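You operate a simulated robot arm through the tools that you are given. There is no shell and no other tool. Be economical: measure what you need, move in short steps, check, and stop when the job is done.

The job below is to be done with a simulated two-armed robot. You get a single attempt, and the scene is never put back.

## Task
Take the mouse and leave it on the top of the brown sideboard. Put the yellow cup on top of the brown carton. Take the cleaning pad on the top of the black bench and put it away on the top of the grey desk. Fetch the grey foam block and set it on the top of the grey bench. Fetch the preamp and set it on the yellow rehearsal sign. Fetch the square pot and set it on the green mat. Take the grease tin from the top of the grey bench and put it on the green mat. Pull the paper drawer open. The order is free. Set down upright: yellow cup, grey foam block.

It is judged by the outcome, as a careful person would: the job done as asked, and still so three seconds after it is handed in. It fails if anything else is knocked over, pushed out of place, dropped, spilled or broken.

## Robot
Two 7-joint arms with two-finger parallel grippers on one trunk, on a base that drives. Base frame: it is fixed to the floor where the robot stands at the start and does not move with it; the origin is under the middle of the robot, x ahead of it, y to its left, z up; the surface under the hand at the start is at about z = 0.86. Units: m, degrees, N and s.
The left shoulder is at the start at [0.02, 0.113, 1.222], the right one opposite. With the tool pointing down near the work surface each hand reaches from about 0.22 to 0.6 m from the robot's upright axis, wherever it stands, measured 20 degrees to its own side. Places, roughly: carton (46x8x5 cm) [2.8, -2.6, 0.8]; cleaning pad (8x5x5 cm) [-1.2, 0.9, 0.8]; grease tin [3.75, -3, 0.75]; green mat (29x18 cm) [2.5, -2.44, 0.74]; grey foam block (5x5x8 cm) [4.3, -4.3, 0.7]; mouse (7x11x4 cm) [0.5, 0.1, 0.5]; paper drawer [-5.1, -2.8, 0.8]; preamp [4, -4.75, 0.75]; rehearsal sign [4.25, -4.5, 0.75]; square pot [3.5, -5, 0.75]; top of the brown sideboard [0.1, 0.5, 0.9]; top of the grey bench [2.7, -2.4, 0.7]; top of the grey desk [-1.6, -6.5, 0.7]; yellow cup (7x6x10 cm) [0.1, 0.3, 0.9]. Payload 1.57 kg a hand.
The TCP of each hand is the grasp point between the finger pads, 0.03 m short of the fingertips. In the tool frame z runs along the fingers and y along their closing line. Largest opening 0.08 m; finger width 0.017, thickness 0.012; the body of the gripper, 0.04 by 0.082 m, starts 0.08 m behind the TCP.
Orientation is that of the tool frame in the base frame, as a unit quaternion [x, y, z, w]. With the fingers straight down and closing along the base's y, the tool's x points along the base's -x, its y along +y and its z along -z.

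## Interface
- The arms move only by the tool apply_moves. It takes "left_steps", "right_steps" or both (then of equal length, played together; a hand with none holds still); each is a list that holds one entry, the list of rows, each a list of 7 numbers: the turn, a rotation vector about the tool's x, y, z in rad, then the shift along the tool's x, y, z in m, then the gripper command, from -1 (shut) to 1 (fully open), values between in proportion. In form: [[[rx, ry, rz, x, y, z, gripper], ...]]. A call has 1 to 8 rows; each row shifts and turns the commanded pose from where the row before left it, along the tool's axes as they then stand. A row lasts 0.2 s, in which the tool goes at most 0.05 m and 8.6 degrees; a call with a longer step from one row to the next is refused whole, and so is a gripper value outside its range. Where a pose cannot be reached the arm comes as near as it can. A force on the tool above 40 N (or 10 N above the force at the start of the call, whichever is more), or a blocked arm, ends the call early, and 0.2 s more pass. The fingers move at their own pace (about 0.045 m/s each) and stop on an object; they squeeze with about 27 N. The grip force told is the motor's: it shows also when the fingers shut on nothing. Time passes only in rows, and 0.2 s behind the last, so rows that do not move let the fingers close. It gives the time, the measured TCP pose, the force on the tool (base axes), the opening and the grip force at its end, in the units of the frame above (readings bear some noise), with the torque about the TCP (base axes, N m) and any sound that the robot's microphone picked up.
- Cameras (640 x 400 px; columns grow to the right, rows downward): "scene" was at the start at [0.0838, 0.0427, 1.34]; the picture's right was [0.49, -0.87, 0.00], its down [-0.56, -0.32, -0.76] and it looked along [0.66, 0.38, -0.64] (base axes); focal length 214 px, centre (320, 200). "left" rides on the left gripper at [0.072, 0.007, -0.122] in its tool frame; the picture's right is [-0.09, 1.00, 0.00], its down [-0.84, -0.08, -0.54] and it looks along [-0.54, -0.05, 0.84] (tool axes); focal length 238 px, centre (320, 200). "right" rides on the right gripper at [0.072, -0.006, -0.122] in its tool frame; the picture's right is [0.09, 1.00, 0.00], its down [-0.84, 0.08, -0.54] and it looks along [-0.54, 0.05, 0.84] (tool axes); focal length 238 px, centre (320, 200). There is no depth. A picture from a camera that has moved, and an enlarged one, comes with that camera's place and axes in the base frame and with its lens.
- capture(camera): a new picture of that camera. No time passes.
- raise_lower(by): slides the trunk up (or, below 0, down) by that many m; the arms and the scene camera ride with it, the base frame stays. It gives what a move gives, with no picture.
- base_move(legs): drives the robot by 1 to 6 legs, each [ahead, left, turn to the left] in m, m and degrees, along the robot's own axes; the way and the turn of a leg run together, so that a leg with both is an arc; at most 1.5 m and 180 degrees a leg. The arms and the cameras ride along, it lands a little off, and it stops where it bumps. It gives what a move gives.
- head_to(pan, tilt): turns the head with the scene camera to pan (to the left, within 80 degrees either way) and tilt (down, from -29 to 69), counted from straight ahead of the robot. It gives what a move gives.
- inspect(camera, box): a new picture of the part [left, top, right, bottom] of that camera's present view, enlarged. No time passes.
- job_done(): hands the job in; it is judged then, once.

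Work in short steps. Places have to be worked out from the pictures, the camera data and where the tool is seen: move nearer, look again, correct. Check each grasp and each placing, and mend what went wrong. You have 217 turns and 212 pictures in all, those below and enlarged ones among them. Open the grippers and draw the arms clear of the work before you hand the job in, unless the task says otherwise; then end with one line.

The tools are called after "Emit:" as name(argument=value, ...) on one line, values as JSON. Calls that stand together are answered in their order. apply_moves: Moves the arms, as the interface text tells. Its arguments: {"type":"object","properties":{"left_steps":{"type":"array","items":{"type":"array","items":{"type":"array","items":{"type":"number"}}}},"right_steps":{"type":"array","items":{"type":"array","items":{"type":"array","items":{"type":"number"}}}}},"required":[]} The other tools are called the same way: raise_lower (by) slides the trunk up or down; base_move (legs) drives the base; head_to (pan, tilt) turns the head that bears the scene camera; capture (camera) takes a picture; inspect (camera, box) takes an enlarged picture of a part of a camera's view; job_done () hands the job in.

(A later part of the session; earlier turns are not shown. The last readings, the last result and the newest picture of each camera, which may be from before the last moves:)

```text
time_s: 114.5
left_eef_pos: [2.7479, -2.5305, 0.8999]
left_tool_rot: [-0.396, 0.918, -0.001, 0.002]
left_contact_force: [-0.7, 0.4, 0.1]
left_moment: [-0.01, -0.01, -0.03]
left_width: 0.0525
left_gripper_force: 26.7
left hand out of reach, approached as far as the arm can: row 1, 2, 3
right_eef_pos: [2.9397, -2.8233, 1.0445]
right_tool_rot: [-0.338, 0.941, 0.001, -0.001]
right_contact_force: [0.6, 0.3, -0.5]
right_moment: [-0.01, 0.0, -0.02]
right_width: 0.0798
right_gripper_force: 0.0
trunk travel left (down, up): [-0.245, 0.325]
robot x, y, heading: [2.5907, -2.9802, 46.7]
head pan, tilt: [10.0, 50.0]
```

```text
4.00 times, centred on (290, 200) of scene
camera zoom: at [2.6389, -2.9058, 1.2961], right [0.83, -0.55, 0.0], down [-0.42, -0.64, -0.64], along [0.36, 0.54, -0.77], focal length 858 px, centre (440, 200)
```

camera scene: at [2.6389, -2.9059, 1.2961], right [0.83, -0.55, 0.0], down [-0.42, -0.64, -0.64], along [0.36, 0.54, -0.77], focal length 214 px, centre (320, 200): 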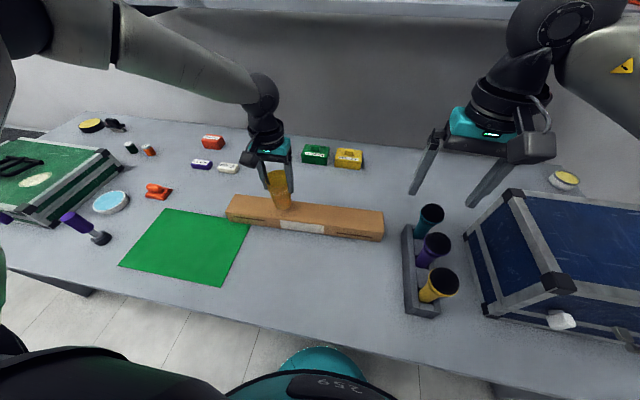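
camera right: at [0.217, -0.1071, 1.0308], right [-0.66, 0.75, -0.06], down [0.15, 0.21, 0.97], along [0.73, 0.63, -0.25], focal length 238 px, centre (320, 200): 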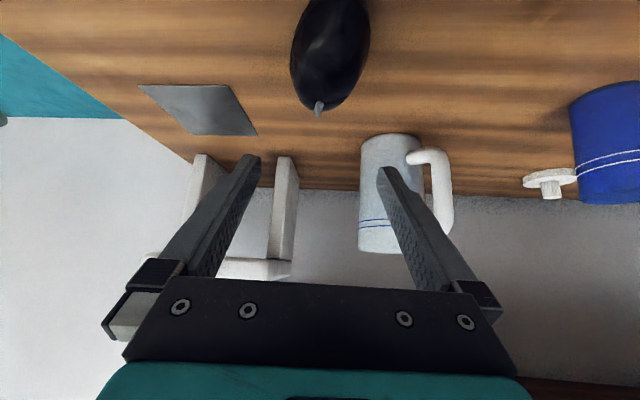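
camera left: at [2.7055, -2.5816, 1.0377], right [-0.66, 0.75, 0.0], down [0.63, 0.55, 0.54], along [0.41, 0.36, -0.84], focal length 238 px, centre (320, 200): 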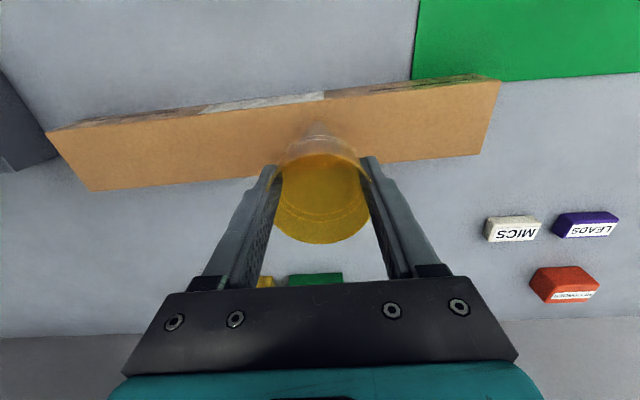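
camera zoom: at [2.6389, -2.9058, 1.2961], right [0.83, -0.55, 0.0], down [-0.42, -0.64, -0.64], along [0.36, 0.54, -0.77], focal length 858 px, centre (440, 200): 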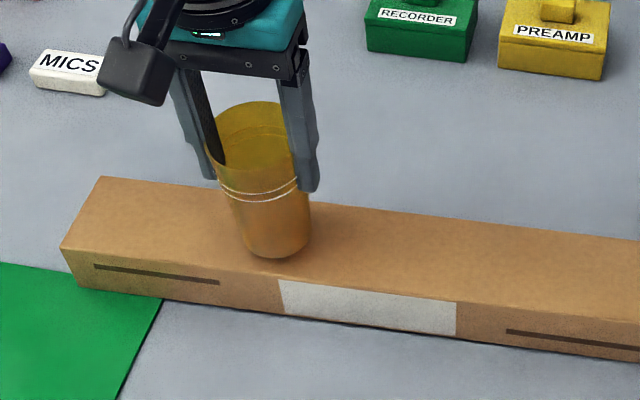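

I'm at the reach limit again because the trunk is high. I'll lift the hand 3 cm, lower the trunk 8 cm, then re-centre over the carton.

Emit:
apply_moves(left_steps=[[[0, 0, 0, 0, 0, -0.045, -1], [0, 0, 0, 0, 0, -0.03, -1]]], right_steps=[[[0, 0, 0, 0, 0, -0.04, 1], [0, 0, 0, 0, 0, -0.04, 1]]])

Emit:
raise_lower(by=-0.08)

Emit:
apply_moves(left_steps=[[[0, 0, 0, -0.0154, -0.0178, 0, -1], [0, 0, 0, 0, 0, 0, -1]]])

Emit:
inspect(camera="scene", box=[210, 120, 370, 220])

```text
time_s: 115.1
left_eef_pos: [2.7488, -2.5307, 0.9754]
left_tool_rot: [-0.395, 0.918, 0.0, 0.002]
left_contact_force: [-0.8, 0.2, -0.1]
left_moment: [0.03, -0.02, 0.01]
left_width: 0.0524
left_gripper_force: 27.0
right_eef_pos: [2.9391, -2.8211, 1.1247]
right_tool_rot: [-0.338, 0.941, 0.0, -0.001]
right_contact_force: [-0.3, -0.5, -0.1]
right_moment: [-0.02, 0.0, 0.02]
right_width: 0.0801
right_gripper_force: 0.1
trunk travel left (down, up): [-0.245, 0.325]
robot x, y, heading: [2.5894, -2.9787, 46.2]
head pan, tilt: [10.0, 50.0]
```

```text
time_s: 116.3
left_eef_pos: [2.7483, -2.5307, 0.8943]
left_tool_rot: [-0.396, 0.918, -0.001, 0.001]
left_contact_force: [0.4, 0.1, 0.1]
left_moment: [-0.03, 0.01, 0.0]
left_width: 0.052
left_gripper_force: 27.0
right_eef_pos: [2.9393, -2.8216, 1.0456]
right_tool_rot: [-0.338, 0.941, 0.001, 0.0]
right_contact_force: [0.0, 0.3, -0.4]
right_moment: [-0.05, 0.0, 0.0]
right_width: 0.0801
right_gripper_force: 0.0
trunk travel left (down, up): [-0.165, 0.405]
robot x, y, heading: [2.5874, -2.9753, 46.7]
head pan, tilt: [10.0, 50.0]
```

```text
time_s: 116.9
left_eef_pos: [2.7731, -2.5311, 0.8951]
left_tool_rot: [-0.395, 0.918, 0.0, 0.001]
left_contact_force: [-0.3, 0.4, 0.1]
left_moment: [-0.01, 0.0, 0.02]
left_width: 0.0528
left_gripper_force: 27.4
right_eef_pos: [2.9397, -2.8221, 1.045]
right_tool_rot: [-0.338, 0.941, 0.001, -0.001]
right_contact_force: [0.5, 0.3, 0.0]
right_moment: [0.01, 0.07, 0.01]
right_width: 0.0799
right_gripper_force: 0.1
trunk travel left (down, up): [-0.165, 0.405]
robot x, y, heading: [2.591, -2.9789, 46.5]
head pan, tilt: [10.0, 50.0]
```

```text
4.00 times, centred on (290, 170) of scene
camera zoom: at [2.639, -2.906, 1.2161], right [0.83, -0.55, 0.0], down [-0.42, -0.64, -0.64], along [0.36, 0.54, -0.77], focal length 858 px, centre (440, 320)
```

zoom: 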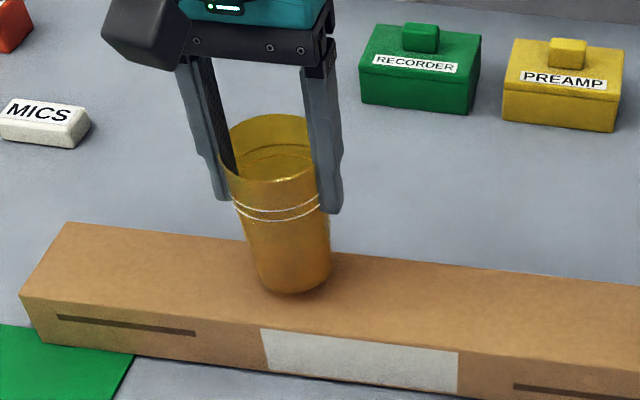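

The cup is centred over the carton. I'll lower in small steps while watching the force.

Emit:
apply_moves(left_steps=[[[0, 0, 0, 0, 0, 0.006, -1], [0, 0, 0, 0, 0, 0.004, -1]]])

Emit:
apply_moves(left_steps=[[[0, 0, 0, 0, 0, 0.004, -1]]])

Emit:
inspect(camera="scene", box=[210, 120, 370, 220])

```text
time_s: 117.5
left_eef_pos: [2.7725, -2.5315, 0.8848]
left_tool_rot: [-0.395, 0.919, -0.001, 0.001]
left_contact_force: [-0.3, -0.4, 0.0]
left_moment: [-0.03, 0.0, -0.04]
left_width: 0.0523
left_gripper_force: 26.7
right_eef_pos: [2.9391, -2.823, 1.0446]
right_tool_rot: [-0.338, 0.941, 0.001, -0.001]
right_contact_force: [0.0, -1.2, 0.1]
right_moment: [-0.02, 0.0, -0.01]
right_width: 0.0801
right_gripper_force: 0.1
trunk travel left (down, up): [-0.165, 0.405]
robot x, y, heading: [2.5891, -2.9767, 46.6]
head pan, tilt: [10.0, 50.0]
```

```text
time_s: 117.9
left_eef_pos: [2.7728, -2.5314, 0.8813]
left_tool_rot: [-0.395, 0.919, -0.001, 0.002]
left_contact_force: [-0.6, -0.2, -1.0]
left_moment: [0.04, 0.0, 0.0]
left_width: 0.0523
left_gripper_force: 27.1
right_eef_pos: [2.9384, -2.822, 1.0447]
right_tool_rot: [-0.338, 0.941, 0.001, 0.0]
right_contact_force: [0.6, 0.0, 0.1]
right_moment: [-0.02, -0.01, 0.05]
right_width: 0.0802
right_gripper_force: 0.0
trunk travel left (down, up): [-0.165, 0.405]
robot x, y, heading: [2.5884, -2.9788, 46.3]
head pan, tilt: [10.0, 50.0]
```

```text
4.00 times, centred on (290, 170) of scene
camera zoom: at [2.6389, -2.9058, 1.216], right [0.83, -0.55, 0.0], down [-0.42, -0.64, -0.64], along [0.36, 0.54, -0.77], focal length 858 px, centre (440, 320)
```

zoom: 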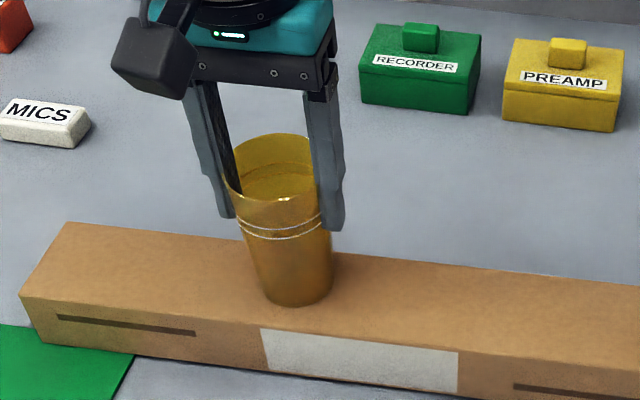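

Almost down. Two more 2 mm steps while reading the force.

Emit:
apply_moves(left_steps=[[[0, 0, 0, 0, 0, 0.002, -1]]])

Emit:
apply_moves(left_steps=[[[0, 0, 0, 0, 0, 0.002, -1]]])

Emit:
apply_moves(left_steps=[[[0, 0, 0, 0, 0, 0.002, -1]]])

```text
time_s: 118.3
left_eef_pos: [2.7731, -2.531, 0.879]
left_tool_rot: [-0.395, 0.919, -0.001, 0.002]
left_contact_force: [-1.9, -1.3, 9.2]
left_moment: [-0.2, 0.32, 0.0]
left_width: 0.0523
left_gripper_force: 27.1
right_eef_pos: [2.9382, -2.8231, 1.0445]
right_tool_rot: [-0.339, 0.941, 0.001, -0.001]
right_contact_force: [0.5, 1.1, -0.2]
right_moment: [0.02, 0.01, 0.01]
right_width: 0.0798
right_gripper_force: 0.1
trunk travel left (down, up): [-0.165, 0.405]
robot x, y, heading: [2.5928, -2.977, 46.5]
head pan, tilt: [10.0, 50.0]
```

```text
time_s: 118.7
left_eef_pos: [2.7735, -2.5322, 0.8798]
left_tool_rot: [-0.395, 0.918, -0.001, 0.004]
left_contact_force: [0.1, -0.5, 18.3]
left_moment: [-0.29, 0.35, 0.0]
left_width: 0.0523
left_gripper_force: 26.7
right_eef_pos: [2.9388, -2.8239, 1.0453]
right_tool_rot: [-0.338, 0.941, 0.001, 0.001]
right_contact_force: [-1.2, 0.0, -0.5]
right_moment: [-0.02, -0.01, 0.05]
right_width: 0.0801
right_gripper_force: 0.1
trunk travel left (down, up): [-0.165, 0.405]
robot x, y, heading: [2.5897, -2.9777, 46.1]
head pan, tilt: [10.0, 50.0]
```

```text
time_s: 119.1
left_eef_pos: [2.7739, -2.5314, 0.8768]
left_tool_rot: [-0.395, 0.918, -0.001, 0.004]
left_contact_force: [3.1, 0.8, 22.3]
left_moment: [0.0, 0.0, 0.03]
left_width: 0.0526
left_gripper_force: 26.7
right_eef_pos: [2.9384, -2.8233, 1.0441]
right_tool_rot: [-0.338, 0.941, 0.0, 0.0]
right_contact_force: [0.5, -0.1, 0.3]
right_moment: [0.01, 0.02, -0.01]
right_width: 0.0802
right_gripper_force: 0.0
trunk travel left (down, up): [-0.165, 0.405]
robot x, y, heading: [2.5856, -2.9776, 46.3]
head pan, tilt: [10.0, 50.0]
```

Contact at TCP z≈0.88. I'll relieve about 2 mm, open the fingers, and rise straight up.

Emit:
apply_moves(left_steps=[[[0, 0, 0, 0, 0, -0.003, -1], [0, 0, 0, 0, 0, 0, 0.6], [0, 0, 0, 0, 0, 0, 1], [0, 0, 0, 0, 0, 0, 1]]])

Emit:
apply_moves(left_steps=[[[0, 0, 0, 0, 0, -0.03, 1], [0, 0, 0, 0, 0, -0.04, 1], [0, 0, 0, 0, 0, -0.045, 1], [0, 0, 0, 0, 0, -0.045, 1]]])

Emit:
capture(camera="scene")

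Emit:
capture(camera="left")

```text
time_s: 120.1
left_eef_pos: [2.7721, -2.5318, 0.8778]
left_tool_rot: [-0.397, 0.918, -0.001, 0.001]
left_contact_force: [0.8, 0.7, -0.9]
left_moment: [0.0, 0.02, 0.05]
left_width: 0.0801
left_gripper_force: 0.0
right_eef_pos: [2.9384, -2.8215, 1.0443]
right_tool_rot: [-0.338, 0.941, 0.001, 0.0]
right_contact_force: [-0.6, 0.1, -0.5]
right_moment: [0.02, -0.01, 0.0]
right_width: 0.0799
right_gripper_force: 0.0
trunk travel left (down, up): [-0.165, 0.405]
robot x, y, heading: [2.5945, -2.977, 46.4]
head pan, tilt: [10.0, 50.0]
```

```text
time_s: 121.1
left_eef_pos: [2.7733, -2.5323, 1.0391]
left_tool_rot: [-0.396, 0.918, -0.002, 0.002]
left_contact_force: [-0.1, 0.0, 0.1]
left_moment: [-0.01, 0.02, -0.02]
left_width: 0.0797
left_gripper_force: 0.0
right_eef_pos: [2.9387, -2.8217, 1.0444]
right_tool_rot: [-0.337, 0.941, 0.0, 0.0]
right_contact_force: [0.0, 0.0, 0.3]
right_moment: [0.0, 0.03, 0.02]
right_width: 0.0802
right_gripper_force: 0.1
trunk travel left (down, up): [-0.165, 0.405]
robot x, y, heading: [2.5901, -2.978, 46.3]
head pan, tilt: [10.0, 50.0]
```

```text
155 pictures are left
camera scene: at [2.6389, -2.9061, 1.2161], right [0.83, -0.55, 0.0], down [-0.42, -0.64, -0.64], along [0.36, 0.54, -0.77], focal length 214 px, centre (320, 200)
```

scene: 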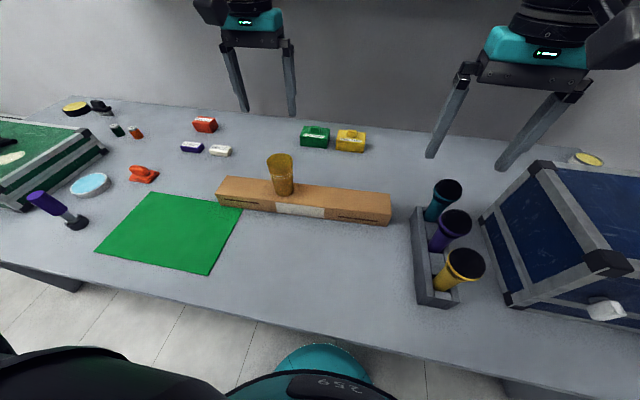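

```text
154 pictures are left
camera left: at [2.7181, -2.579, 1.1605], right [-0.66, 0.75, 0.0], down [0.63, 0.55, 0.54], along [0.41, 0.36, -0.84], focal length 238 px, centre (320, 200)
```

left: 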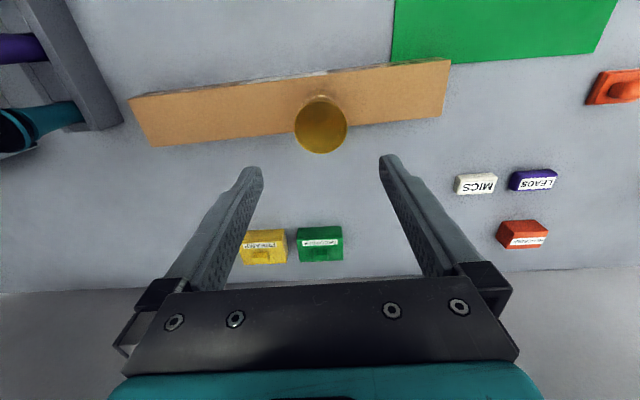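

The cup stands well on the carton. Next is the grease tin near the bench's right rear corner, so I'll back off, move right along the bench and look at access there.

Emit:
base_move(legs=[[-0.45, 0, 0], [0, -0.9, 0]])

Emit:
head_to(pan=-15, tilt=35)

Emit:
capture(camera="scene")

Emit:
head_to(pan=-75, tilt=25)

Emit:
capture(camera="scene")

```text
time_s: 128.2
left_eef_pos: [3.1085, -3.4792, 1.0389]
left_tool_rot: [-0.395, 0.919, -0.001, 0.001]
left_contact_force: [0.0, -0.9, -0.3]
left_moment: [-0.05, 0.01, 0.02]
left_width: 0.08
left_gripper_force: 0.1
right_eef_pos: [3.2748, -3.7687, 1.0451]
right_tool_rot: [-0.337, 0.941, 0.0, 0.0]
right_contact_force: [0.6, 0.3, 0.6]
right_moment: [0.02, 0.02, -0.04]
right_width: 0.0801
right_gripper_force: 0.0
trunk travel left (down, up): [-0.165, 0.405]
robot x, y, heading: [2.9201, -3.9265, 46.3]
head pan, tilt: [10.0, 50.0]
```

```text
time_s: 129.0
left_eef_pos: [3.1082, -3.4775, 1.0375]
left_tool_rot: [-0.395, 0.919, -0.002, 0.002]
left_contact_force: [0.6, 0.0, 0.5]
left_moment: [-0.04, -0.01, -0.03]
left_width: 0.0801
left_gripper_force: 0.0
right_eef_pos: [3.274, -3.7699, 1.0453]
right_tool_rot: [-0.337, 0.942, 0.001, 0.0]
right_contact_force: [0.7, 1.1, 0.3]
right_moment: [0.0, -0.02, 0.0]
right_width: 0.08
right_gripper_force: 0.1
trunk travel left (down, up): [-0.165, 0.405]
robot x, y, heading: [2.9222, -3.9257, 46.4]
head pan, tilt: [-15.0, 35.0]
```

```text
153 pictures are left
camera scene: at [3.0064, -3.8705, 1.2377], right [0.52, -0.85, 0.0], down [-0.49, -0.3, -0.82], along [0.7, 0.43, -0.57], focal length 214 px, centre (320, 200)
```

scene: 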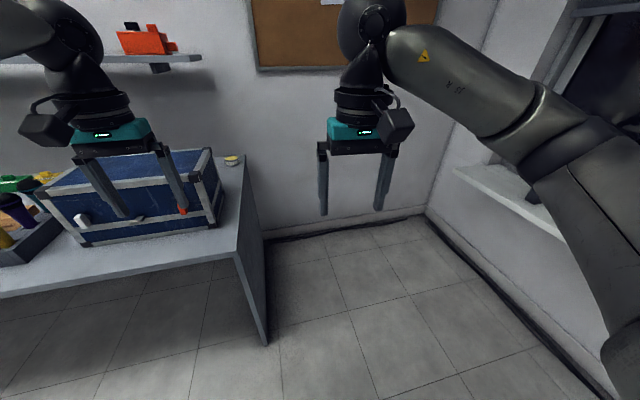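

```text
time_s: 130.3
left_eef_pos: [3.1084, -3.4785, 1.0376]
left_tool_rot: [-0.395, 0.919, -0.001, 0.002]
left_contact_force: [0.3, 0.7, -0.3]
left_moment: [0.0, 0.0, 0.0]
left_width: 0.0799
left_gripper_force: 0.0
right_eef_pos: [3.2747, -3.7678, 1.0455]
right_tool_rot: [-0.337, 0.942, 0.0, 0.0]
right_contact_force: [0.5, 0.3, -0.6]
right_moment: [-0.01, 0.0, 0.01]
right_width: 0.0799
right_gripper_force: 0.1
trunk travel left (down, up): [-0.165, 0.405]
robot x, y, heading: [2.9232, -3.9278, 46.2]
head pan, tilt: [-75.0, 25.0]
```

```text
152 pictures are left
camera scene: at [3.0121, -3.9605, 1.2535], right [-0.48, -0.88, 0.0], down [-0.37, 0.2, -0.91], along [0.8, -0.43, -0.42], focal length 214 px, centre (320, 200)
```

scene: 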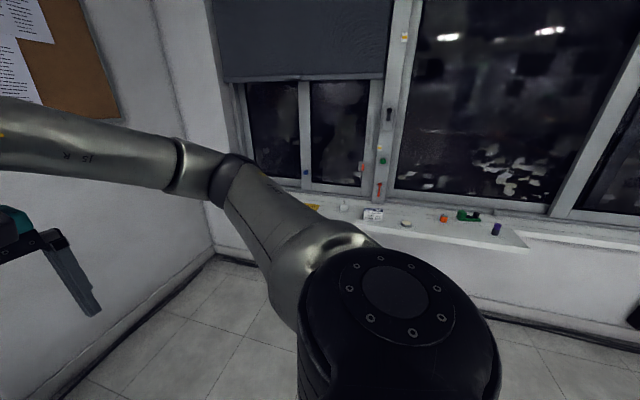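

The tin is at about (3.65, -2.93) and there's open floor to the right of the bench. I'll raise the trunk, turn left, and slide into the space beside the bench so the right hand can reach it.

Emit:
raise_lower(by=0.12)

Emit:
base_move(legs=[[-0.05, -0.25, 0], [0, 0, 68], [0.3, -0.85, 0]])

Emit:
head_to(pan=-15, tilt=45)

Emit:
capture(camera="scene")

Emit:
capture(camera="right")

```text
time_s: 131.8
left_eef_pos: [3.1079, -3.4787, 1.1584]
left_tool_rot: [-0.395, 0.919, -0.001, 0.002]
left_contact_force: [-0.2, 0.3, 0.0]
left_moment: [0.03, -0.03, 0.0]
left_width: 0.0799
left_gripper_force: 0.1
right_eef_pos: [3.2746, -3.7688, 1.1645]
right_tool_rot: [-0.338, 0.941, 0.001, 0.0]
right_contact_force: [-0.8, 0.1, -0.2]
right_moment: [0.0, -0.03, 0.0]
right_width: 0.08
right_gripper_force: 0.0
trunk travel left (down, up): [-0.285, 0.285]
robot x, y, heading: [2.9292, -3.9232, 46.2]
head pan, tilt: [-75.0, 25.0]
```

```text
time_s: 141.0
left_eef_pos: [3.3678, -3.1742, 1.1575]
left_tool_rot: [0.842, -0.539, 0.0, -0.001]
left_contact_force: [-0.3, -0.2, 0.4]
left_moment: [-0.04, 0.0, -0.05]
left_width: 0.08
left_gripper_force: 0.0
right_eef_pos: [3.6986, -3.1269, 1.1645]
right_tool_rot: [0.808, -0.59, -0.001, 0.001]
right_contact_force: [0.2, 0.2, -0.3]
right_moment: [0.0, -0.01, 0.02]
right_width: 0.08
right_gripper_force: 0.1
trunk travel left (down, up): [-0.285, 0.285]
robot x, y, heading: [3.7139, -3.5139, 114.6]
head pan, tilt: [-75.0, 25.0]
```

```text
time_s: 142.3
left_eef_pos: [3.3675, -3.1737, 1.1578]
left_tool_rot: [0.842, -0.539, 0.0, -0.002]
left_contact_force: [-0.1, 0.1, -0.7]
left_moment: [0.02, -0.03, 0.0]
left_width: 0.0801
left_gripper_force: 0.0
right_eef_pos: [3.6983, -3.129, 1.166]
right_tool_rot: [0.808, -0.589, 0.0, 0.0]
right_contact_force: [-0.6, 0.0, -0.2]
right_moment: [0.01, 0.0, 0.02]
right_width: 0.0801
right_gripper_force: 0.2
trunk travel left (down, up): [-0.285, 0.285]
robot x, y, heading: [3.7097, -3.5079, 114.7]
head pan, tilt: [-15.0, 45.0]
```

```text
151 pictures are left
camera scene: at [3.6961, -3.4201, 1.343], right [0.99, 0.17, 0.0], down [0.12, -0.7, -0.71], along [-0.12, 0.7, -0.71], focal length 214 px, centre (320, 200)
```

scene: 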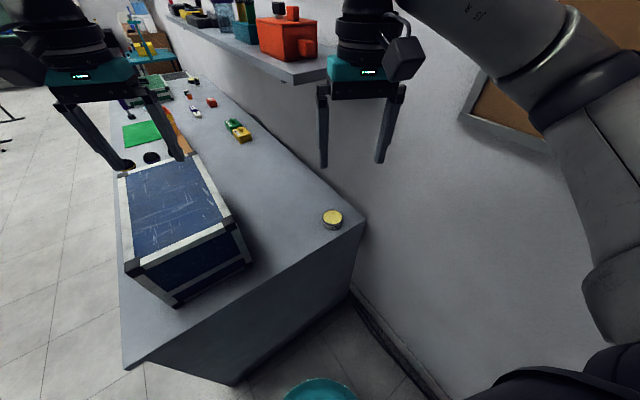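

```text
150 pictures are left
camera right: at [3.7252, -3.1953, 1.287], right [-0.92, -0.39, 0.0], down [-0.33, 0.77, 0.54], along [-0.21, 0.5, -0.84], focal length 238 px, centre (320, 200)
```

right: 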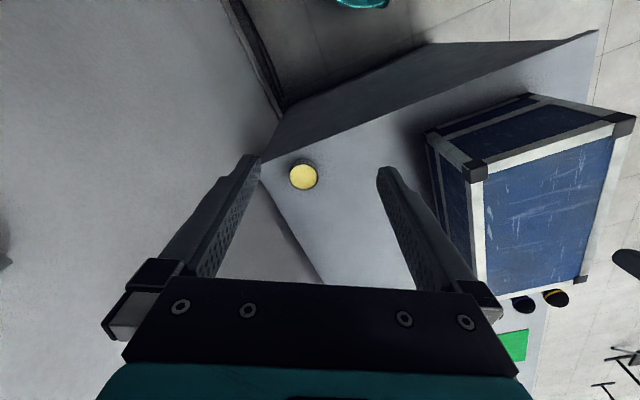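

The tin is at (3.657, -2.935) with a 62 mm lid, right below the end of the wall shelf, so I should approach low. I'll lift the left hand to clear the blue case and then lower the trunk.

Emit:
apply_moves(left_steps=[[[0, 0, 0, 0, 0, -0.045, 1], [0, 0, 0, 0, 0, -0.045, 1], [0, 0, 0, 0, 0, -0.045, 1], [0, 0, 0, 0, 0, -0.045, 1], [0, 0, 0, 0, 0, -0.045, 1], [0, 0, 0, 0, 0, -0.03, 1]]])

Emit:
raise_lower(by=-0.27)

Emit:
capture(camera="right")

Emit:
capture(camera="scene")

```text
time_s: 143.7
left_eef_pos: [3.3603, -3.2433, 1.3564]
left_tool_rot: [0.843, -0.538, 0.0, -0.002]
left_contact_force: [-0.5, -0.4, 0.9]
left_moment: [0.03, -0.06, -0.03]
left_width: 0.0801
left_gripper_force: 0.0
left hand out of reach, approached as far as the arm can: row 3, 4, 5, 6
right_eef_pos: [3.698, -3.1276, 1.164]
right_tool_rot: [0.808, -0.59, -0.001, 0.001]
right_contact_force: [-0.5, 0.2, -0.4]
right_moment: [-0.02, -0.01, 0.01]
right_width: 0.0801
right_gripper_force: 0.0
trunk travel left (down, up): [-0.285, 0.285]
robot x, y, heading: [3.7115, -3.511, 114.5]
head pan, tilt: [-15.0, 45.0]
```

```text
time_s: 146.4
left_eef_pos: [3.3631, -3.2435, 1.0869]
left_tool_rot: [0.842, -0.539, -0.001, -0.002]
left_contact_force: [-0.7, -0.1, 0.5]
left_moment: [0.02, -0.03, -0.01]
left_width: 0.08
left_gripper_force: 0.0
right_eef_pos: [3.6988, -3.1276, 0.8947]
right_tool_rot: [0.807, -0.59, -0.001, 0.0]
right_contact_force: [0.2, -0.5, 0.7]
right_moment: [0.01, -0.02, 0.04]
right_width: 0.08
right_gripper_force: 0.1
trunk travel left (down, up): [-0.015, 0.555]
robot x, y, heading: [3.7093, -3.5127, 114.6]
head pan, tilt: [-15.0, 45.0]
```

```text
149 pictures are left
camera right: at [3.7253, -3.1953, 1.0172], right [-0.92, -0.39, 0.0], down [-0.33, 0.77, 0.54], along [-0.21, 0.5, -0.84], focal length 238 px, centre (320, 200)
```

right: 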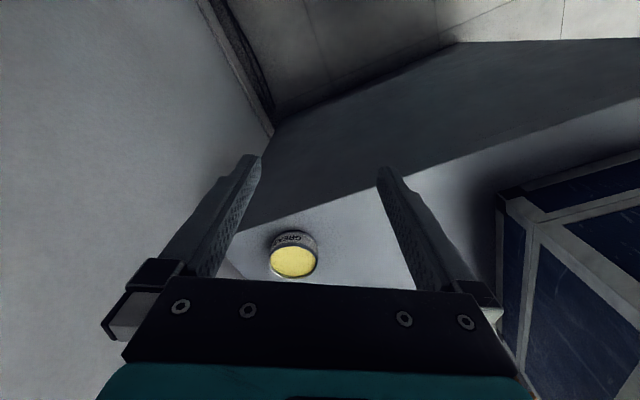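

```text
148 pictures are left
camera scene: at [3.696, -3.4202, 1.073], right [0.99, 0.17, 0.0], down [0.12, -0.7, -0.71], along [-0.12, 0.7, -0.71], focal length 214 px, centre (320, 200)
```

scene: 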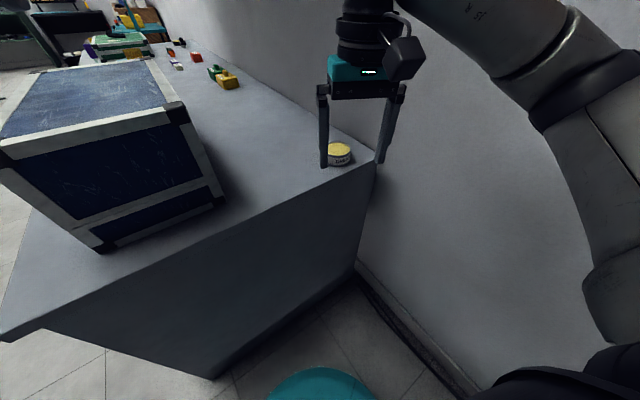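

It's the GREASE tin, lid top at about z 0.775 and centre (3.66, -2.942). I'll bring the base 5 cm ahead, then slide the right hand over it at this height.

Emit:
base_move(legs=[[0.05, 0, 0]])

Emit:
apply_moves(right_steps=[[[0, 0, 0, -0.045, -0.006, 0, 1], [0, 0, 0, -0.045, -0.006, 0, 1], [0, 0, 0, -0.045, -0.006, 0, 1]]])

Emit:
capture(camera="right")

Emit:
capture(camera="scene")

```text
time_s: 147.4
left_eef_pos: [3.3413, -3.1975, 1.0861]
left_tool_rot: [0.843, -0.538, 0.0, -0.002]
left_contact_force: [0.0, 0.0, -0.7]
left_moment: [0.02, 0.0, -0.02]
left_width: 0.0801
left_gripper_force: 0.0
right_eef_pos: [3.6775, -3.0809, 0.8949]
right_tool_rot: [0.807, -0.59, -0.001, 0.0]
right_contact_force: [-0.1, 0.0, -0.4]
right_moment: [-0.01, 0.01, -0.01]
right_width: 0.0799
right_gripper_force: 0.1
trunk travel left (down, up): [-0.015, 0.555]
robot x, y, heading: [3.6931, -3.4636, 114.5]
head pan, tilt: [-15.0, 45.0]
```

```text
time_s: 148.2
left_eef_pos: [3.3403, -3.1964, 1.0862]
left_tool_rot: [0.842, -0.539, 0.0, -0.003]
left_contact_force: [-0.1, 1.0, 1.2]
left_moment: [0.02, 0.0, 0.01]
left_width: 0.0801
left_gripper_force: 0.1
right_eef_pos: [3.652, -2.9454, 0.895]
right_tool_rot: [0.808, -0.589, 0.001, 0.0]
right_contact_force: [0.2, 0.2, -0.7]
right_moment: [-0.04, 0.01, 0.01]
right_width: 0.0797
right_gripper_force: 0.0
trunk travel left (down, up): [-0.015, 0.555]
robot x, y, heading: [3.6939, -3.464, 114.7]
head pan, tilt: [-15.0, 45.0]
```

```text
147 pictures are left
camera right: at [3.6792, -3.0145, 1.0167], right [-0.92, -0.39, 0.0], down [-0.33, 0.77, 0.54], along [-0.21, 0.5, -0.84], focal length 238 px, centre (320, 200)
```

right: 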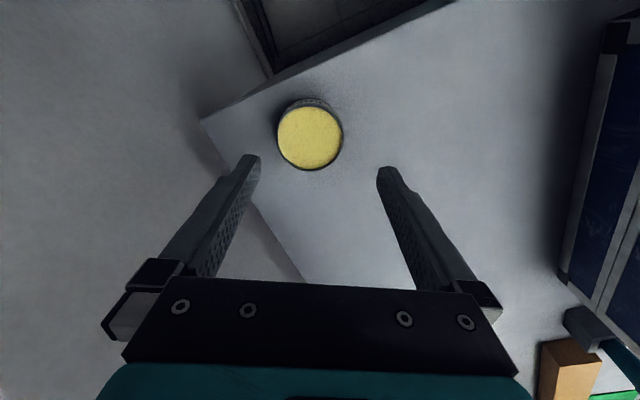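

```text
146 pictures are left
camera scene: at [3.675, -3.3745, 1.073], right [0.99, 0.17, 0.0], down [0.12, -0.7, -0.71], along [-0.12, 0.7, -0.71], focal length 214 px, centre (320, 200)
```

scene: 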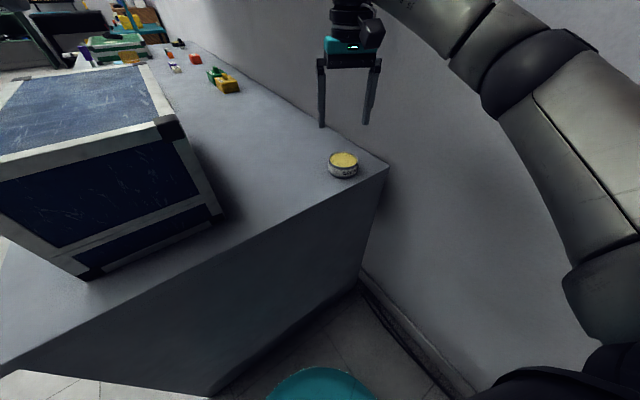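

I'm nearly centred: 0.5 cm forward and 0.9 cm right to go. I'll correct that and descend to z≈0.79.

Emit:
apply_moves(right_steps=[[[0, 0, 0, -0.005, -0.0085, 0, 1], [0, 0, 0, 0, 0, 0.04, 1], [0, 0, 0, 0, 0, 0.035, 1]]])

Emit:
capture(camera="right")

```text
time_s: 149.0
left_eef_pos: [3.3406, -3.1972, 1.0864]
left_tool_rot: [0.843, -0.538, 0.0, -0.002]
left_contact_force: [-0.1, -0.2, 0.3]
left_moment: [-0.04, 0.0, 0.01]
left_width: 0.0798
left_gripper_force: 0.1
right_eef_pos: [3.6598, -2.9405, 0.8204]
right_tool_rot: [0.808, -0.589, -0.001, 0.001]
right_contact_force: [0.4, 0.2, 0.0]
right_moment: [0.02, -0.01, 0.01]
right_width: 0.0801
right_gripper_force: 0.0
trunk travel left (down, up): [-0.015, 0.555]
robot x, y, heading: [3.6939, -3.4661, 114.6]
head pan, tilt: [-15.0, 45.0]
```

```text
145 pictures are left
camera right: at [3.687, -3.0081, 0.9416], right [-0.92, -0.39, 0.0], down [-0.33, 0.77, 0.54], along [-0.21, 0.5, -0.84], focal length 238 px, centre (320, 200)
```

right: 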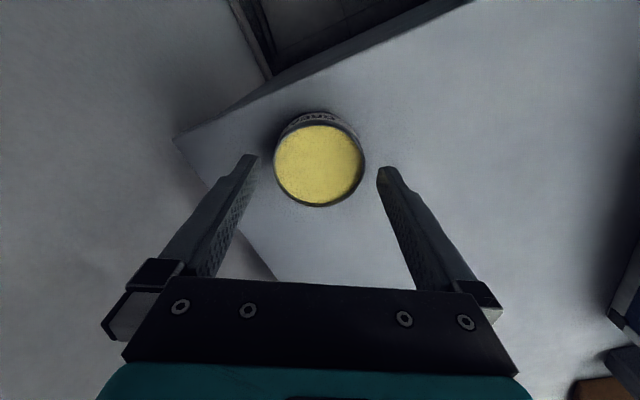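

Centred. I'll descend to z≈0.778 and close.

Emit:
apply_moves(right_steps=[[[0, 0, 0, 0, 0, 0.025, 1], [0, 0, 0, 0, 0, 0.017, 1], [0, 0, 0, 0, 0, 0, -1], [0, 0, 0, 0, 0, 0, -1], [0, 0, 0, 0, 0, 0, -1]]])

Emit:
apply_moves(right_steps=[[[0, 0, 0, 0, 0, -0.02, -1], [0, 0, 0, 0, 0, -0.03, -1], [0, 0, 0, 0, 0, -0.03, -1]]])

Emit:
capture(camera="right")

```text
time_s: 150.2
left_eef_pos: [3.3408, -3.1974, 1.0858]
left_tool_rot: [0.842, -0.539, -0.001, -0.002]
left_contact_force: [-0.3, -0.1, -0.5]
left_moment: [-0.01, -0.02, -0.01]
left_width: 0.08
left_gripper_force: 0.1
right_eef_pos: [3.6601, -2.9407, 0.7775]
right_tool_rot: [0.807, -0.59, 0.0, 0.0]
right_contact_force: [0.6, 0.3, -0.4]
right_moment: [0.07, -0.02, -0.02]
right_width: 0.0707
right_gripper_force: 27.1
trunk travel left (down, up): [-0.015, 0.555]
robot x, y, heading: [3.6904, -3.4654, 114.7]
head pan, tilt: [-15.0, 45.0]
```

```text
time_s: 151.0
left_eef_pos: [3.3412, -3.1963, 1.0849]
left_tool_rot: [0.843, -0.539, -0.001, -0.003]
left_contact_force: [0.9, -0.2, -0.4]
left_moment: [-0.01, -0.02, 0.0]
left_width: 0.0801
left_gripper_force: 0.2
right_eef_pos: [3.6591, -2.9403, 0.8578]
right_tool_rot: [0.807, -0.59, 0.0, 0.0]
right_contact_force: [0.1, -0.2, -2.5]
right_moment: [-0.01, -0.02, 0.01]
right_width: 0.0705
right_gripper_force: 27.3
trunk travel left (down, up): [-0.015, 0.555]
robot x, y, heading: [3.694, -3.4629, 114.4]
head pan, tilt: [-15.0, 45.0]
```

```text
144 pictures are left
camera right: at [3.6864, -3.0084, 0.9801], right [-0.92, -0.39, 0.0], down [-0.33, 0.77, 0.54], along [-0.21, 0.5, -0.84], focal length 238 px, centre (320, 200)
```

right: 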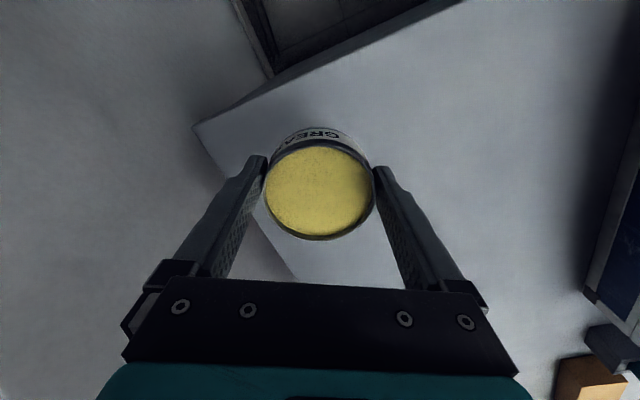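

The tin is held at 70.5 mm. I'll back out from under the shelf and raise up, then move to open floor and turn toward the window sill where the other items are.

Emit:
base_move(legs=[[-0.12, 0, 0], [-0.15, 0.43, 0]])

Emit:
raise_lower(by=0.27)

Emit:
base_move(legs=[[0, 0, -160]])

Emit:
head_to(pan=0, tilt=35)

Emit:
capture(camera="scene")

Emit:
head_to(pan=-55, tilt=30)

Emit:
capture(camera="scene")

```text
time_s: 154.5
left_eef_pos: [3.0663, -3.6201, 1.0859]
left_tool_rot: [0.842, -0.539, 0.0, -0.002]
left_contact_force: [-0.2, 0.1, 0.1]
left_moment: [0.0, -0.03, 0.01]
left_width: 0.0799
left_gripper_force: 0.0
right_eef_pos: [3.3844, -3.3639, 0.8567]
right_tool_rot: [0.808, -0.589, -0.001, 0.0]
right_contact_force: [-0.1, -0.2, -2.1]
right_moment: [-0.01, -0.04, 0.01]
right_width: 0.0708
right_gripper_force: 26.7
trunk travel left (down, up): [-0.015, 0.555]
robot x, y, heading: [3.4202, -3.8887, 114.4]
head pan, tilt: [-15.0, 45.0]
```

```text
time_s: 157.3
left_eef_pos: [3.0658, -3.6201, 1.3553]
left_tool_rot: [0.842, -0.539, -0.002, -0.003]
left_contact_force: [-0.5, 1.1, 0.0]
left_moment: [0.0, -0.03, -0.01]
left_width: 0.0798
left_gripper_force: 0.1
right_eef_pos: [3.3849, -3.3652, 1.1273]
right_tool_rot: [0.808, -0.589, 0.0, 0.001]
right_contact_force: [-0.3, 0.4, -3.1]
right_moment: [-0.01, -0.04, -0.02]
right_width: 0.0707
right_gripper_force: 26.9
trunk travel left (down, up): [-0.285, 0.285]
robot x, y, heading: [3.4174, -3.8869, 114.9]
head pan, tilt: [-15.0, 45.0]
```

```text
time_s: 164.3
left_eef_pos: [3.8392, -4.0198, 1.3555]
left_tool_rot: [0.385, 0.923, -0.002, 0.001]
left_contact_force: [1.0, -0.1, 0.9]
left_moment: [0.02, 0.0, -0.03]
left_width: 0.0799
left_gripper_force: 0.1
right_eef_pos: [3.6265, -4.3692, 1.1265]
right_tool_rot: [0.441, 0.897, 0.001, 0.0]
right_contact_force: [0.2, -0.4, -2.6]
right_moment: [0.02, 0.0, -0.02]
right_width: 0.0707
right_gripper_force: 27.1
trunk travel left (down, up): [-0.285, 0.285]
robot x, y, heading: [3.4183, -3.8902, -45.5]
head pan, tilt: [-15.0, 45.0]
```

```text
time_s: 165.0
left_eef_pos: [3.8402, -4.0204, 1.3565]
left_tool_rot: [0.385, 0.923, -0.002, 0.001]
left_contact_force: [-0.2, 0.2, -0.6]
left_moment: [0.01, -0.01, 0.03]
left_width: 0.08
left_gripper_force: 0.1
right_eef_pos: [3.6271, -4.368, 1.1264]
right_tool_rot: [0.442, 0.897, 0.001, 0.001]
right_contact_force: [-0.7, 0.6, -2.4]
right_moment: [0.02, 0.07, -0.01]
right_width: 0.0709
right_gripper_force: 27.4
trunk travel left (down, up): [-0.285, 0.285]
robot x, y, heading: [3.4204, -3.8891, -45.4]
head pan, tilt: [0.0, 35.0]
```

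```text
143 pictures are left
camera scene: at [3.4863, -3.9574, 1.3577], right [-0.71, -0.7, 0.0], down [-0.4, 0.41, -0.82], along [0.57, -0.58, -0.57], focal length 214 px, centre (320, 200)
```

scene: 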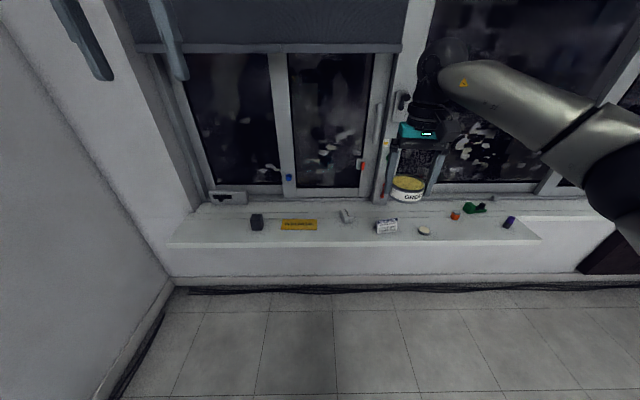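

```text
time_s: 166.3
left_eef_pos: [3.8387, -4.02, 1.3564]
left_tool_rot: [0.385, 0.923, -0.002, 0.001]
left_contact_force: [-0.6, 0.0, -0.1]
left_moment: [0.01, -0.01, -0.03]
left_width: 0.0799
left_gripper_force: 0.0
right_eef_pos: [3.6271, -4.368, 1.1266]
right_tool_rot: [0.441, 0.897, 0.001, 0.001]
right_contact_force: [-0.6, 0.2, -2.7]
right_moment: [0.06, 0.02, -0.04]
right_width: 0.0706
right_gripper_force: 26.9
trunk travel left (down, up): [-0.285, 0.285]
robot x, y, heading: [3.4181, -3.8911, -45.3]
head pan, tilt: [-55.0, 30.0]
```

```text
142 pictures are left
camera scene: at [3.4083, -3.9835, 1.3655], right [-0.98, 0.18, 0.0], down [0.09, 0.49, -0.87], along [-0.16, -0.85, -0.5], focal length 214 px, centre (320, 200)
```

scene: 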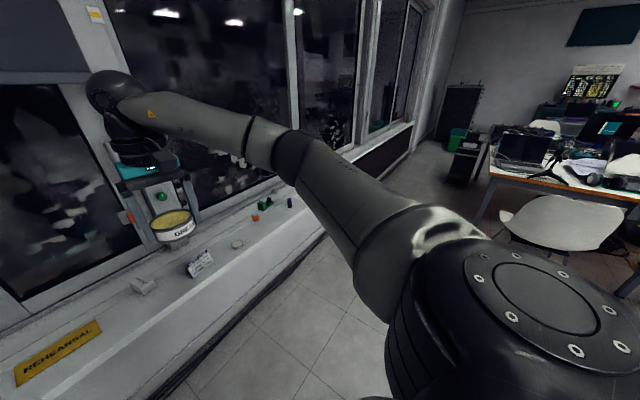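

The sill holds a dark block, the yellow REHEARSAL sign, and several small things. I'll zoom in to identify the preamp and the square pot.

Emit:
head_to(pan=-8, tilt=30)

Emit:
inspect(camera="scene", box=[180, 170, 360, 270])

Emit:
inspect(camera="scene", box=[300, 170, 480, 270])

```text
time_s: 167.4
left_eef_pos: [3.84, -4.0205, 1.3558]
left_tool_rot: [0.385, 0.923, -0.002, 0.001]
left_contact_force: [0.4, -0.2, 0.0]
left_moment: [-0.01, -0.02, 0.0]
left_width: 0.08
left_gripper_force: 0.0
right_eef_pos: [3.6262, -4.37, 1.1271]
right_tool_rot: [0.442, 0.897, 0.001, 0.001]
right_contact_force: [0.7, 0.0, -2.5]
right_moment: [0.04, 0.03, -0.03]
right_width: 0.0705
right_gripper_force: 26.9
trunk travel left (down, up): [-0.285, 0.285]
robot x, y, heading: [3.4217, -3.8875, -45.5]
head pan, tilt: [-8.0, 30.0]
```

```text
3.56 times, centred on (270, 220) of scene
camera zoom: at [3.4784, -3.9673, 1.3656], right [-0.8, -0.59, 0.0], down [-0.3, 0.4, -0.87], along [0.51, -0.7, -0.5], focal length 763 px, centre (498, 129)
```

zoom: 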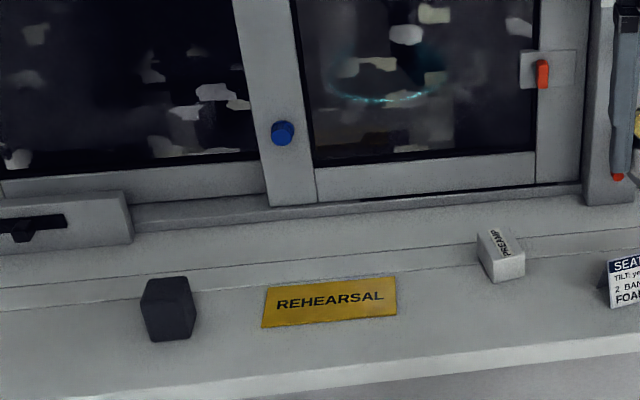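

```text
3.56 times, centred on (390, 220) of scene
camera zoom: at [3.4784, -3.9673, 1.3656], right [-0.8, -0.59, 0.0], down [-0.3, 0.4, -0.87], along [0.51, -0.7, -0.5], focal length 763 px, centre (71, 129)
```

zoom: 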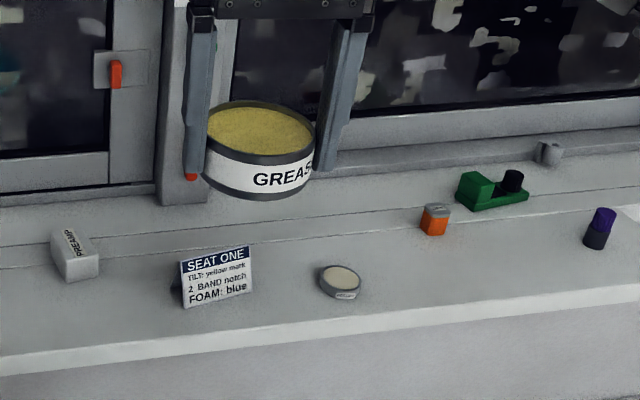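

The preamp is the small grey labelled box, the foam is the dark block, and the orange square jar looks like the pot. I'll approach the sill and look from the left hand to pin down heights.

Emit:
base_move(legs=[[0, -0.2, 0], [0.38, 0, 0]])

Emit:
capture(camera="left")

Emit:
head_to(pan=10, tilt=50)

Emit:
capture(camera="scene")

```text
time_s: 171.0
left_eef_pos: [3.9617, -4.4296, 1.3568]
left_tool_rot: [0.384, 0.923, -0.002, 0.001]
left_contact_force: [0.5, 0.4, 0.2]
left_moment: [0.03, -0.02, 0.02]
left_width: 0.0801
left_gripper_force: 0.1
right_eef_pos: [3.7493, -4.7787, 1.1265]
right_tool_rot: [0.441, 0.898, 0.001, 0.0]
right_contact_force: [-0.2, -0.2, -3.0]
right_moment: [0.05, 0.0, 0.0]
right_width: 0.0706
right_gripper_force: 27.0
trunk travel left (down, up): [-0.285, 0.285]
robot x, y, heading: [3.5421, -4.297, -45.4]
head pan, tilt: [-8.0, 30.0]
```

```text
139 pictures are left
camera left: at [3.915, -4.3725, 1.4776], right [0.77, 0.64, 0.0], down [0.53, -0.65, 0.54], along [0.34, -0.42, -0.84], focal length 238 px, centre (320, 200)
```

left: 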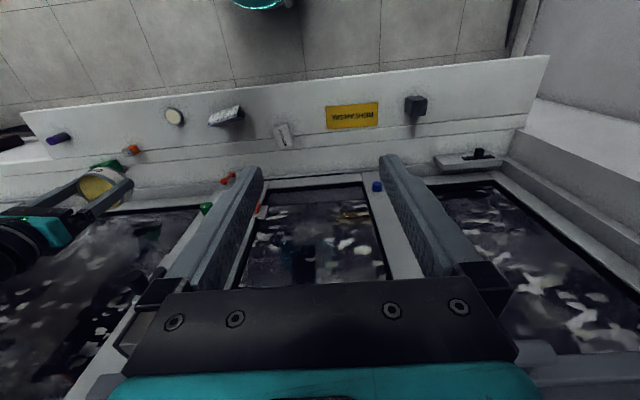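

```text
time_s: 171.8
left_eef_pos: [3.96, -4.4291, 1.3562]
left_tool_rot: [0.384, 0.923, -0.002, 0.002]
left_contact_force: [0.4, -0.7, 0.5]
left_moment: [-0.01, -0.01, 0.01]
left_width: 0.0798
left_gripper_force: 0.0
right_eef_pos: [3.7494, -4.779, 1.1268]
right_tool_rot: [0.44, 0.898, 0.001, 0.0]
right_contact_force: [0.1, -0.4, -3.7]
right_moment: [0.02, 0.0, -0.02]
right_width: 0.0706
right_gripper_force: 26.8
trunk travel left (down, up): [-0.285, 0.285]
robot x, y, heading: [3.5369, -4.2953, -45.5]
head pan, tilt: [10.0, 50.0]
```

```text
138 pictures are left
camera scene: at [3.6083, -4.349, 1.3361], right [-0.58, -0.81, 0.0], down [-0.62, 0.44, -0.64], along [0.52, -0.37, -0.77], focal length 214 px, centre (320, 200)
```

scene: 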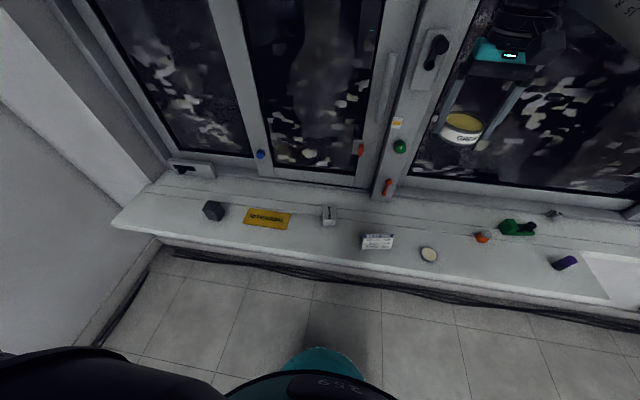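

Triangulated: sill z≈0.64, sign (4.122, -4.459), preamp (3.975, -4.655), foam (4.22, -4.303). I'll pull the right hand back a bit, close in, lower the trunk, and bring the left hand over the preamp.

Emit:
apply_moves(right_steps=[[[0, 0, 0, 0.04, 0, 0, -1], [0, 0, 0, 0.04, 0, 0, -1]]])

Emit:
base_move(legs=[[0.1, -0.05, 0]])

Emit:
raise_lower(by=-0.25)

Emit:
apply_moves(left_steps=[[[0, 0, 0, -0.018, -0.025, 0.035, 1], [0, 0, 0, -0.018, -0.025, 0.035, 1], [0, 0, 0, -0.018, -0.025, 0.035, 1], [0, 0, 0, -0.018, -0.025, 0.035, 1], [0, 0, 0, 0, 0, 0.04, 1]]])

Emit:
capture(camera="left")

Emit:
capture(camera="scene")

```text
time_s: 172.4
left_eef_pos: [3.96, -4.4283, 1.3567]
left_tool_rot: [0.384, 0.923, -0.003, 0.001]
left_contact_force: [0.4, -0.2, -0.5]
left_moment: [-0.02, 0.03, -0.01]
left_width: 0.0797
left_gripper_force: 0.1
right_eef_pos: [3.7005, -4.7143, 1.1267]
right_tool_rot: [0.44, 0.898, 0.001, 0.0]
right_contact_force: [0.6, 0.1, -3.2]
right_moment: [0.05, 0.0, 0.02]
right_width: 0.0706
right_gripper_force: 26.9
trunk travel left (down, up): [-0.285, 0.285]
robot x, y, heading: [3.5365, -4.2967, -45.3]
head pan, tilt: [10.0, 50.0]
```

```text
time_s: 173.6
left_eef_pos: [3.9953, -4.5364, 1.356]
left_tool_rot: [0.385, 0.923, -0.002, 0.001]
left_contact_force: [-0.4, 0.1, 0.2]
left_moment: [0.01, 0.01, 0.01]
left_width: 0.0801
left_gripper_force: 0.0
right_eef_pos: [3.7351, -4.8224, 1.1266]
right_tool_rot: [0.441, 0.898, 0.001, -0.001]
right_contact_force: [-0.7, -0.4, -2.2]
right_moment: [0.04, 0.04, 0.01]
right_width: 0.0709
right_gripper_force: 26.8
trunk travel left (down, up): [-0.285, 0.285]
robot x, y, heading: [3.5732, -4.4064, -45.5]
head pan, tilt: [10.0, 50.0]
```

```text
time_s: 176.2
left_eef_pos: [3.994, -4.5341, 1.1068]
left_tool_rot: [0.384, 0.923, -0.001, 0.001]
left_contact_force: [0.2, -0.6, -0.4]
left_moment: [0.03, 0.02, -0.03]
left_width: 0.0801
left_gripper_force: 0.1
right_eef_pos: [3.7343, -4.8226, 0.8775]
right_tool_rot: [0.441, 0.898, 0.001, 0.0]
right_contact_force: [-0.3, 0.2, -2.7]
right_moment: [0.03, 0.03, 0.01]
right_width: 0.0709
right_gripper_force: 27.0
trunk travel left (down, up): [-0.035, 0.535]
robot x, y, heading: [3.5713, -4.4058, -45.4]
head pan, tilt: [10.0, 50.0]
```

```text
time_s: 177.4
left_eef_pos: [3.9937, -4.6155, 0.9404]
left_tool_rot: [0.385, 0.923, -0.002, 0.0]
left_contact_force: [-0.3, 0.4, 0.6]
left_moment: [-0.01, -0.03, -0.01]
left_width: 0.08
left_gripper_force: 0.1
left hand out of reach, approached as far as the arm can: row 2, 3, 4
right_eef_pos: [3.7345, -4.8211, 0.8756]
right_tool_rot: [0.441, 0.897, 0.001, 0.001]
right_contact_force: [-0.1, -1.2, -3.8]
right_moment: [0.02, 0.02, 0.02]
right_width: 0.0706
right_gripper_force: 27.3
trunk travel left (down, up): [-0.035, 0.535]
robot x, y, heading: [3.5738, -4.4067, -45.5]
head pan, tilt: [10.0, 50.0]
```

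```text
137 pictures are left
camera left: at [3.9475, -4.5588, 1.0614], right [0.77, 0.64, 0.0], down [0.53, -0.65, 0.55], along [0.35, -0.42, -0.84], focal length 238 px, centre (320, 200)
```

left: 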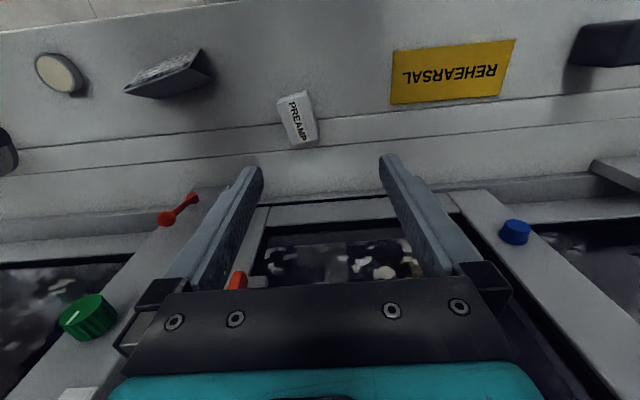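

```text
136 pictures are left
camera scene: at [3.643, -4.4553, 1.086], right [-0.58, -0.81, 0.0], down [-0.62, 0.44, -0.64], along [0.52, -0.37, -0.77], focal length 214 px, centre (320, 200)
```

scene: 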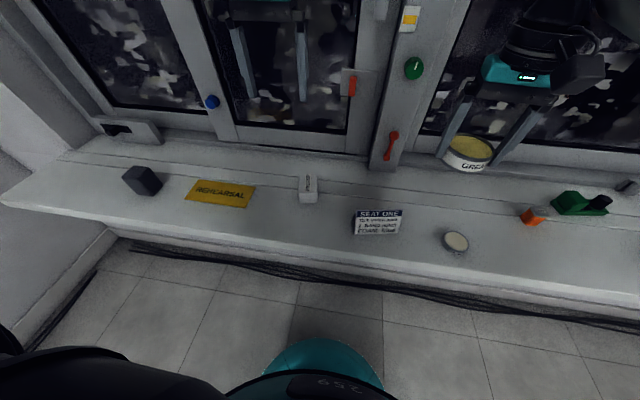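

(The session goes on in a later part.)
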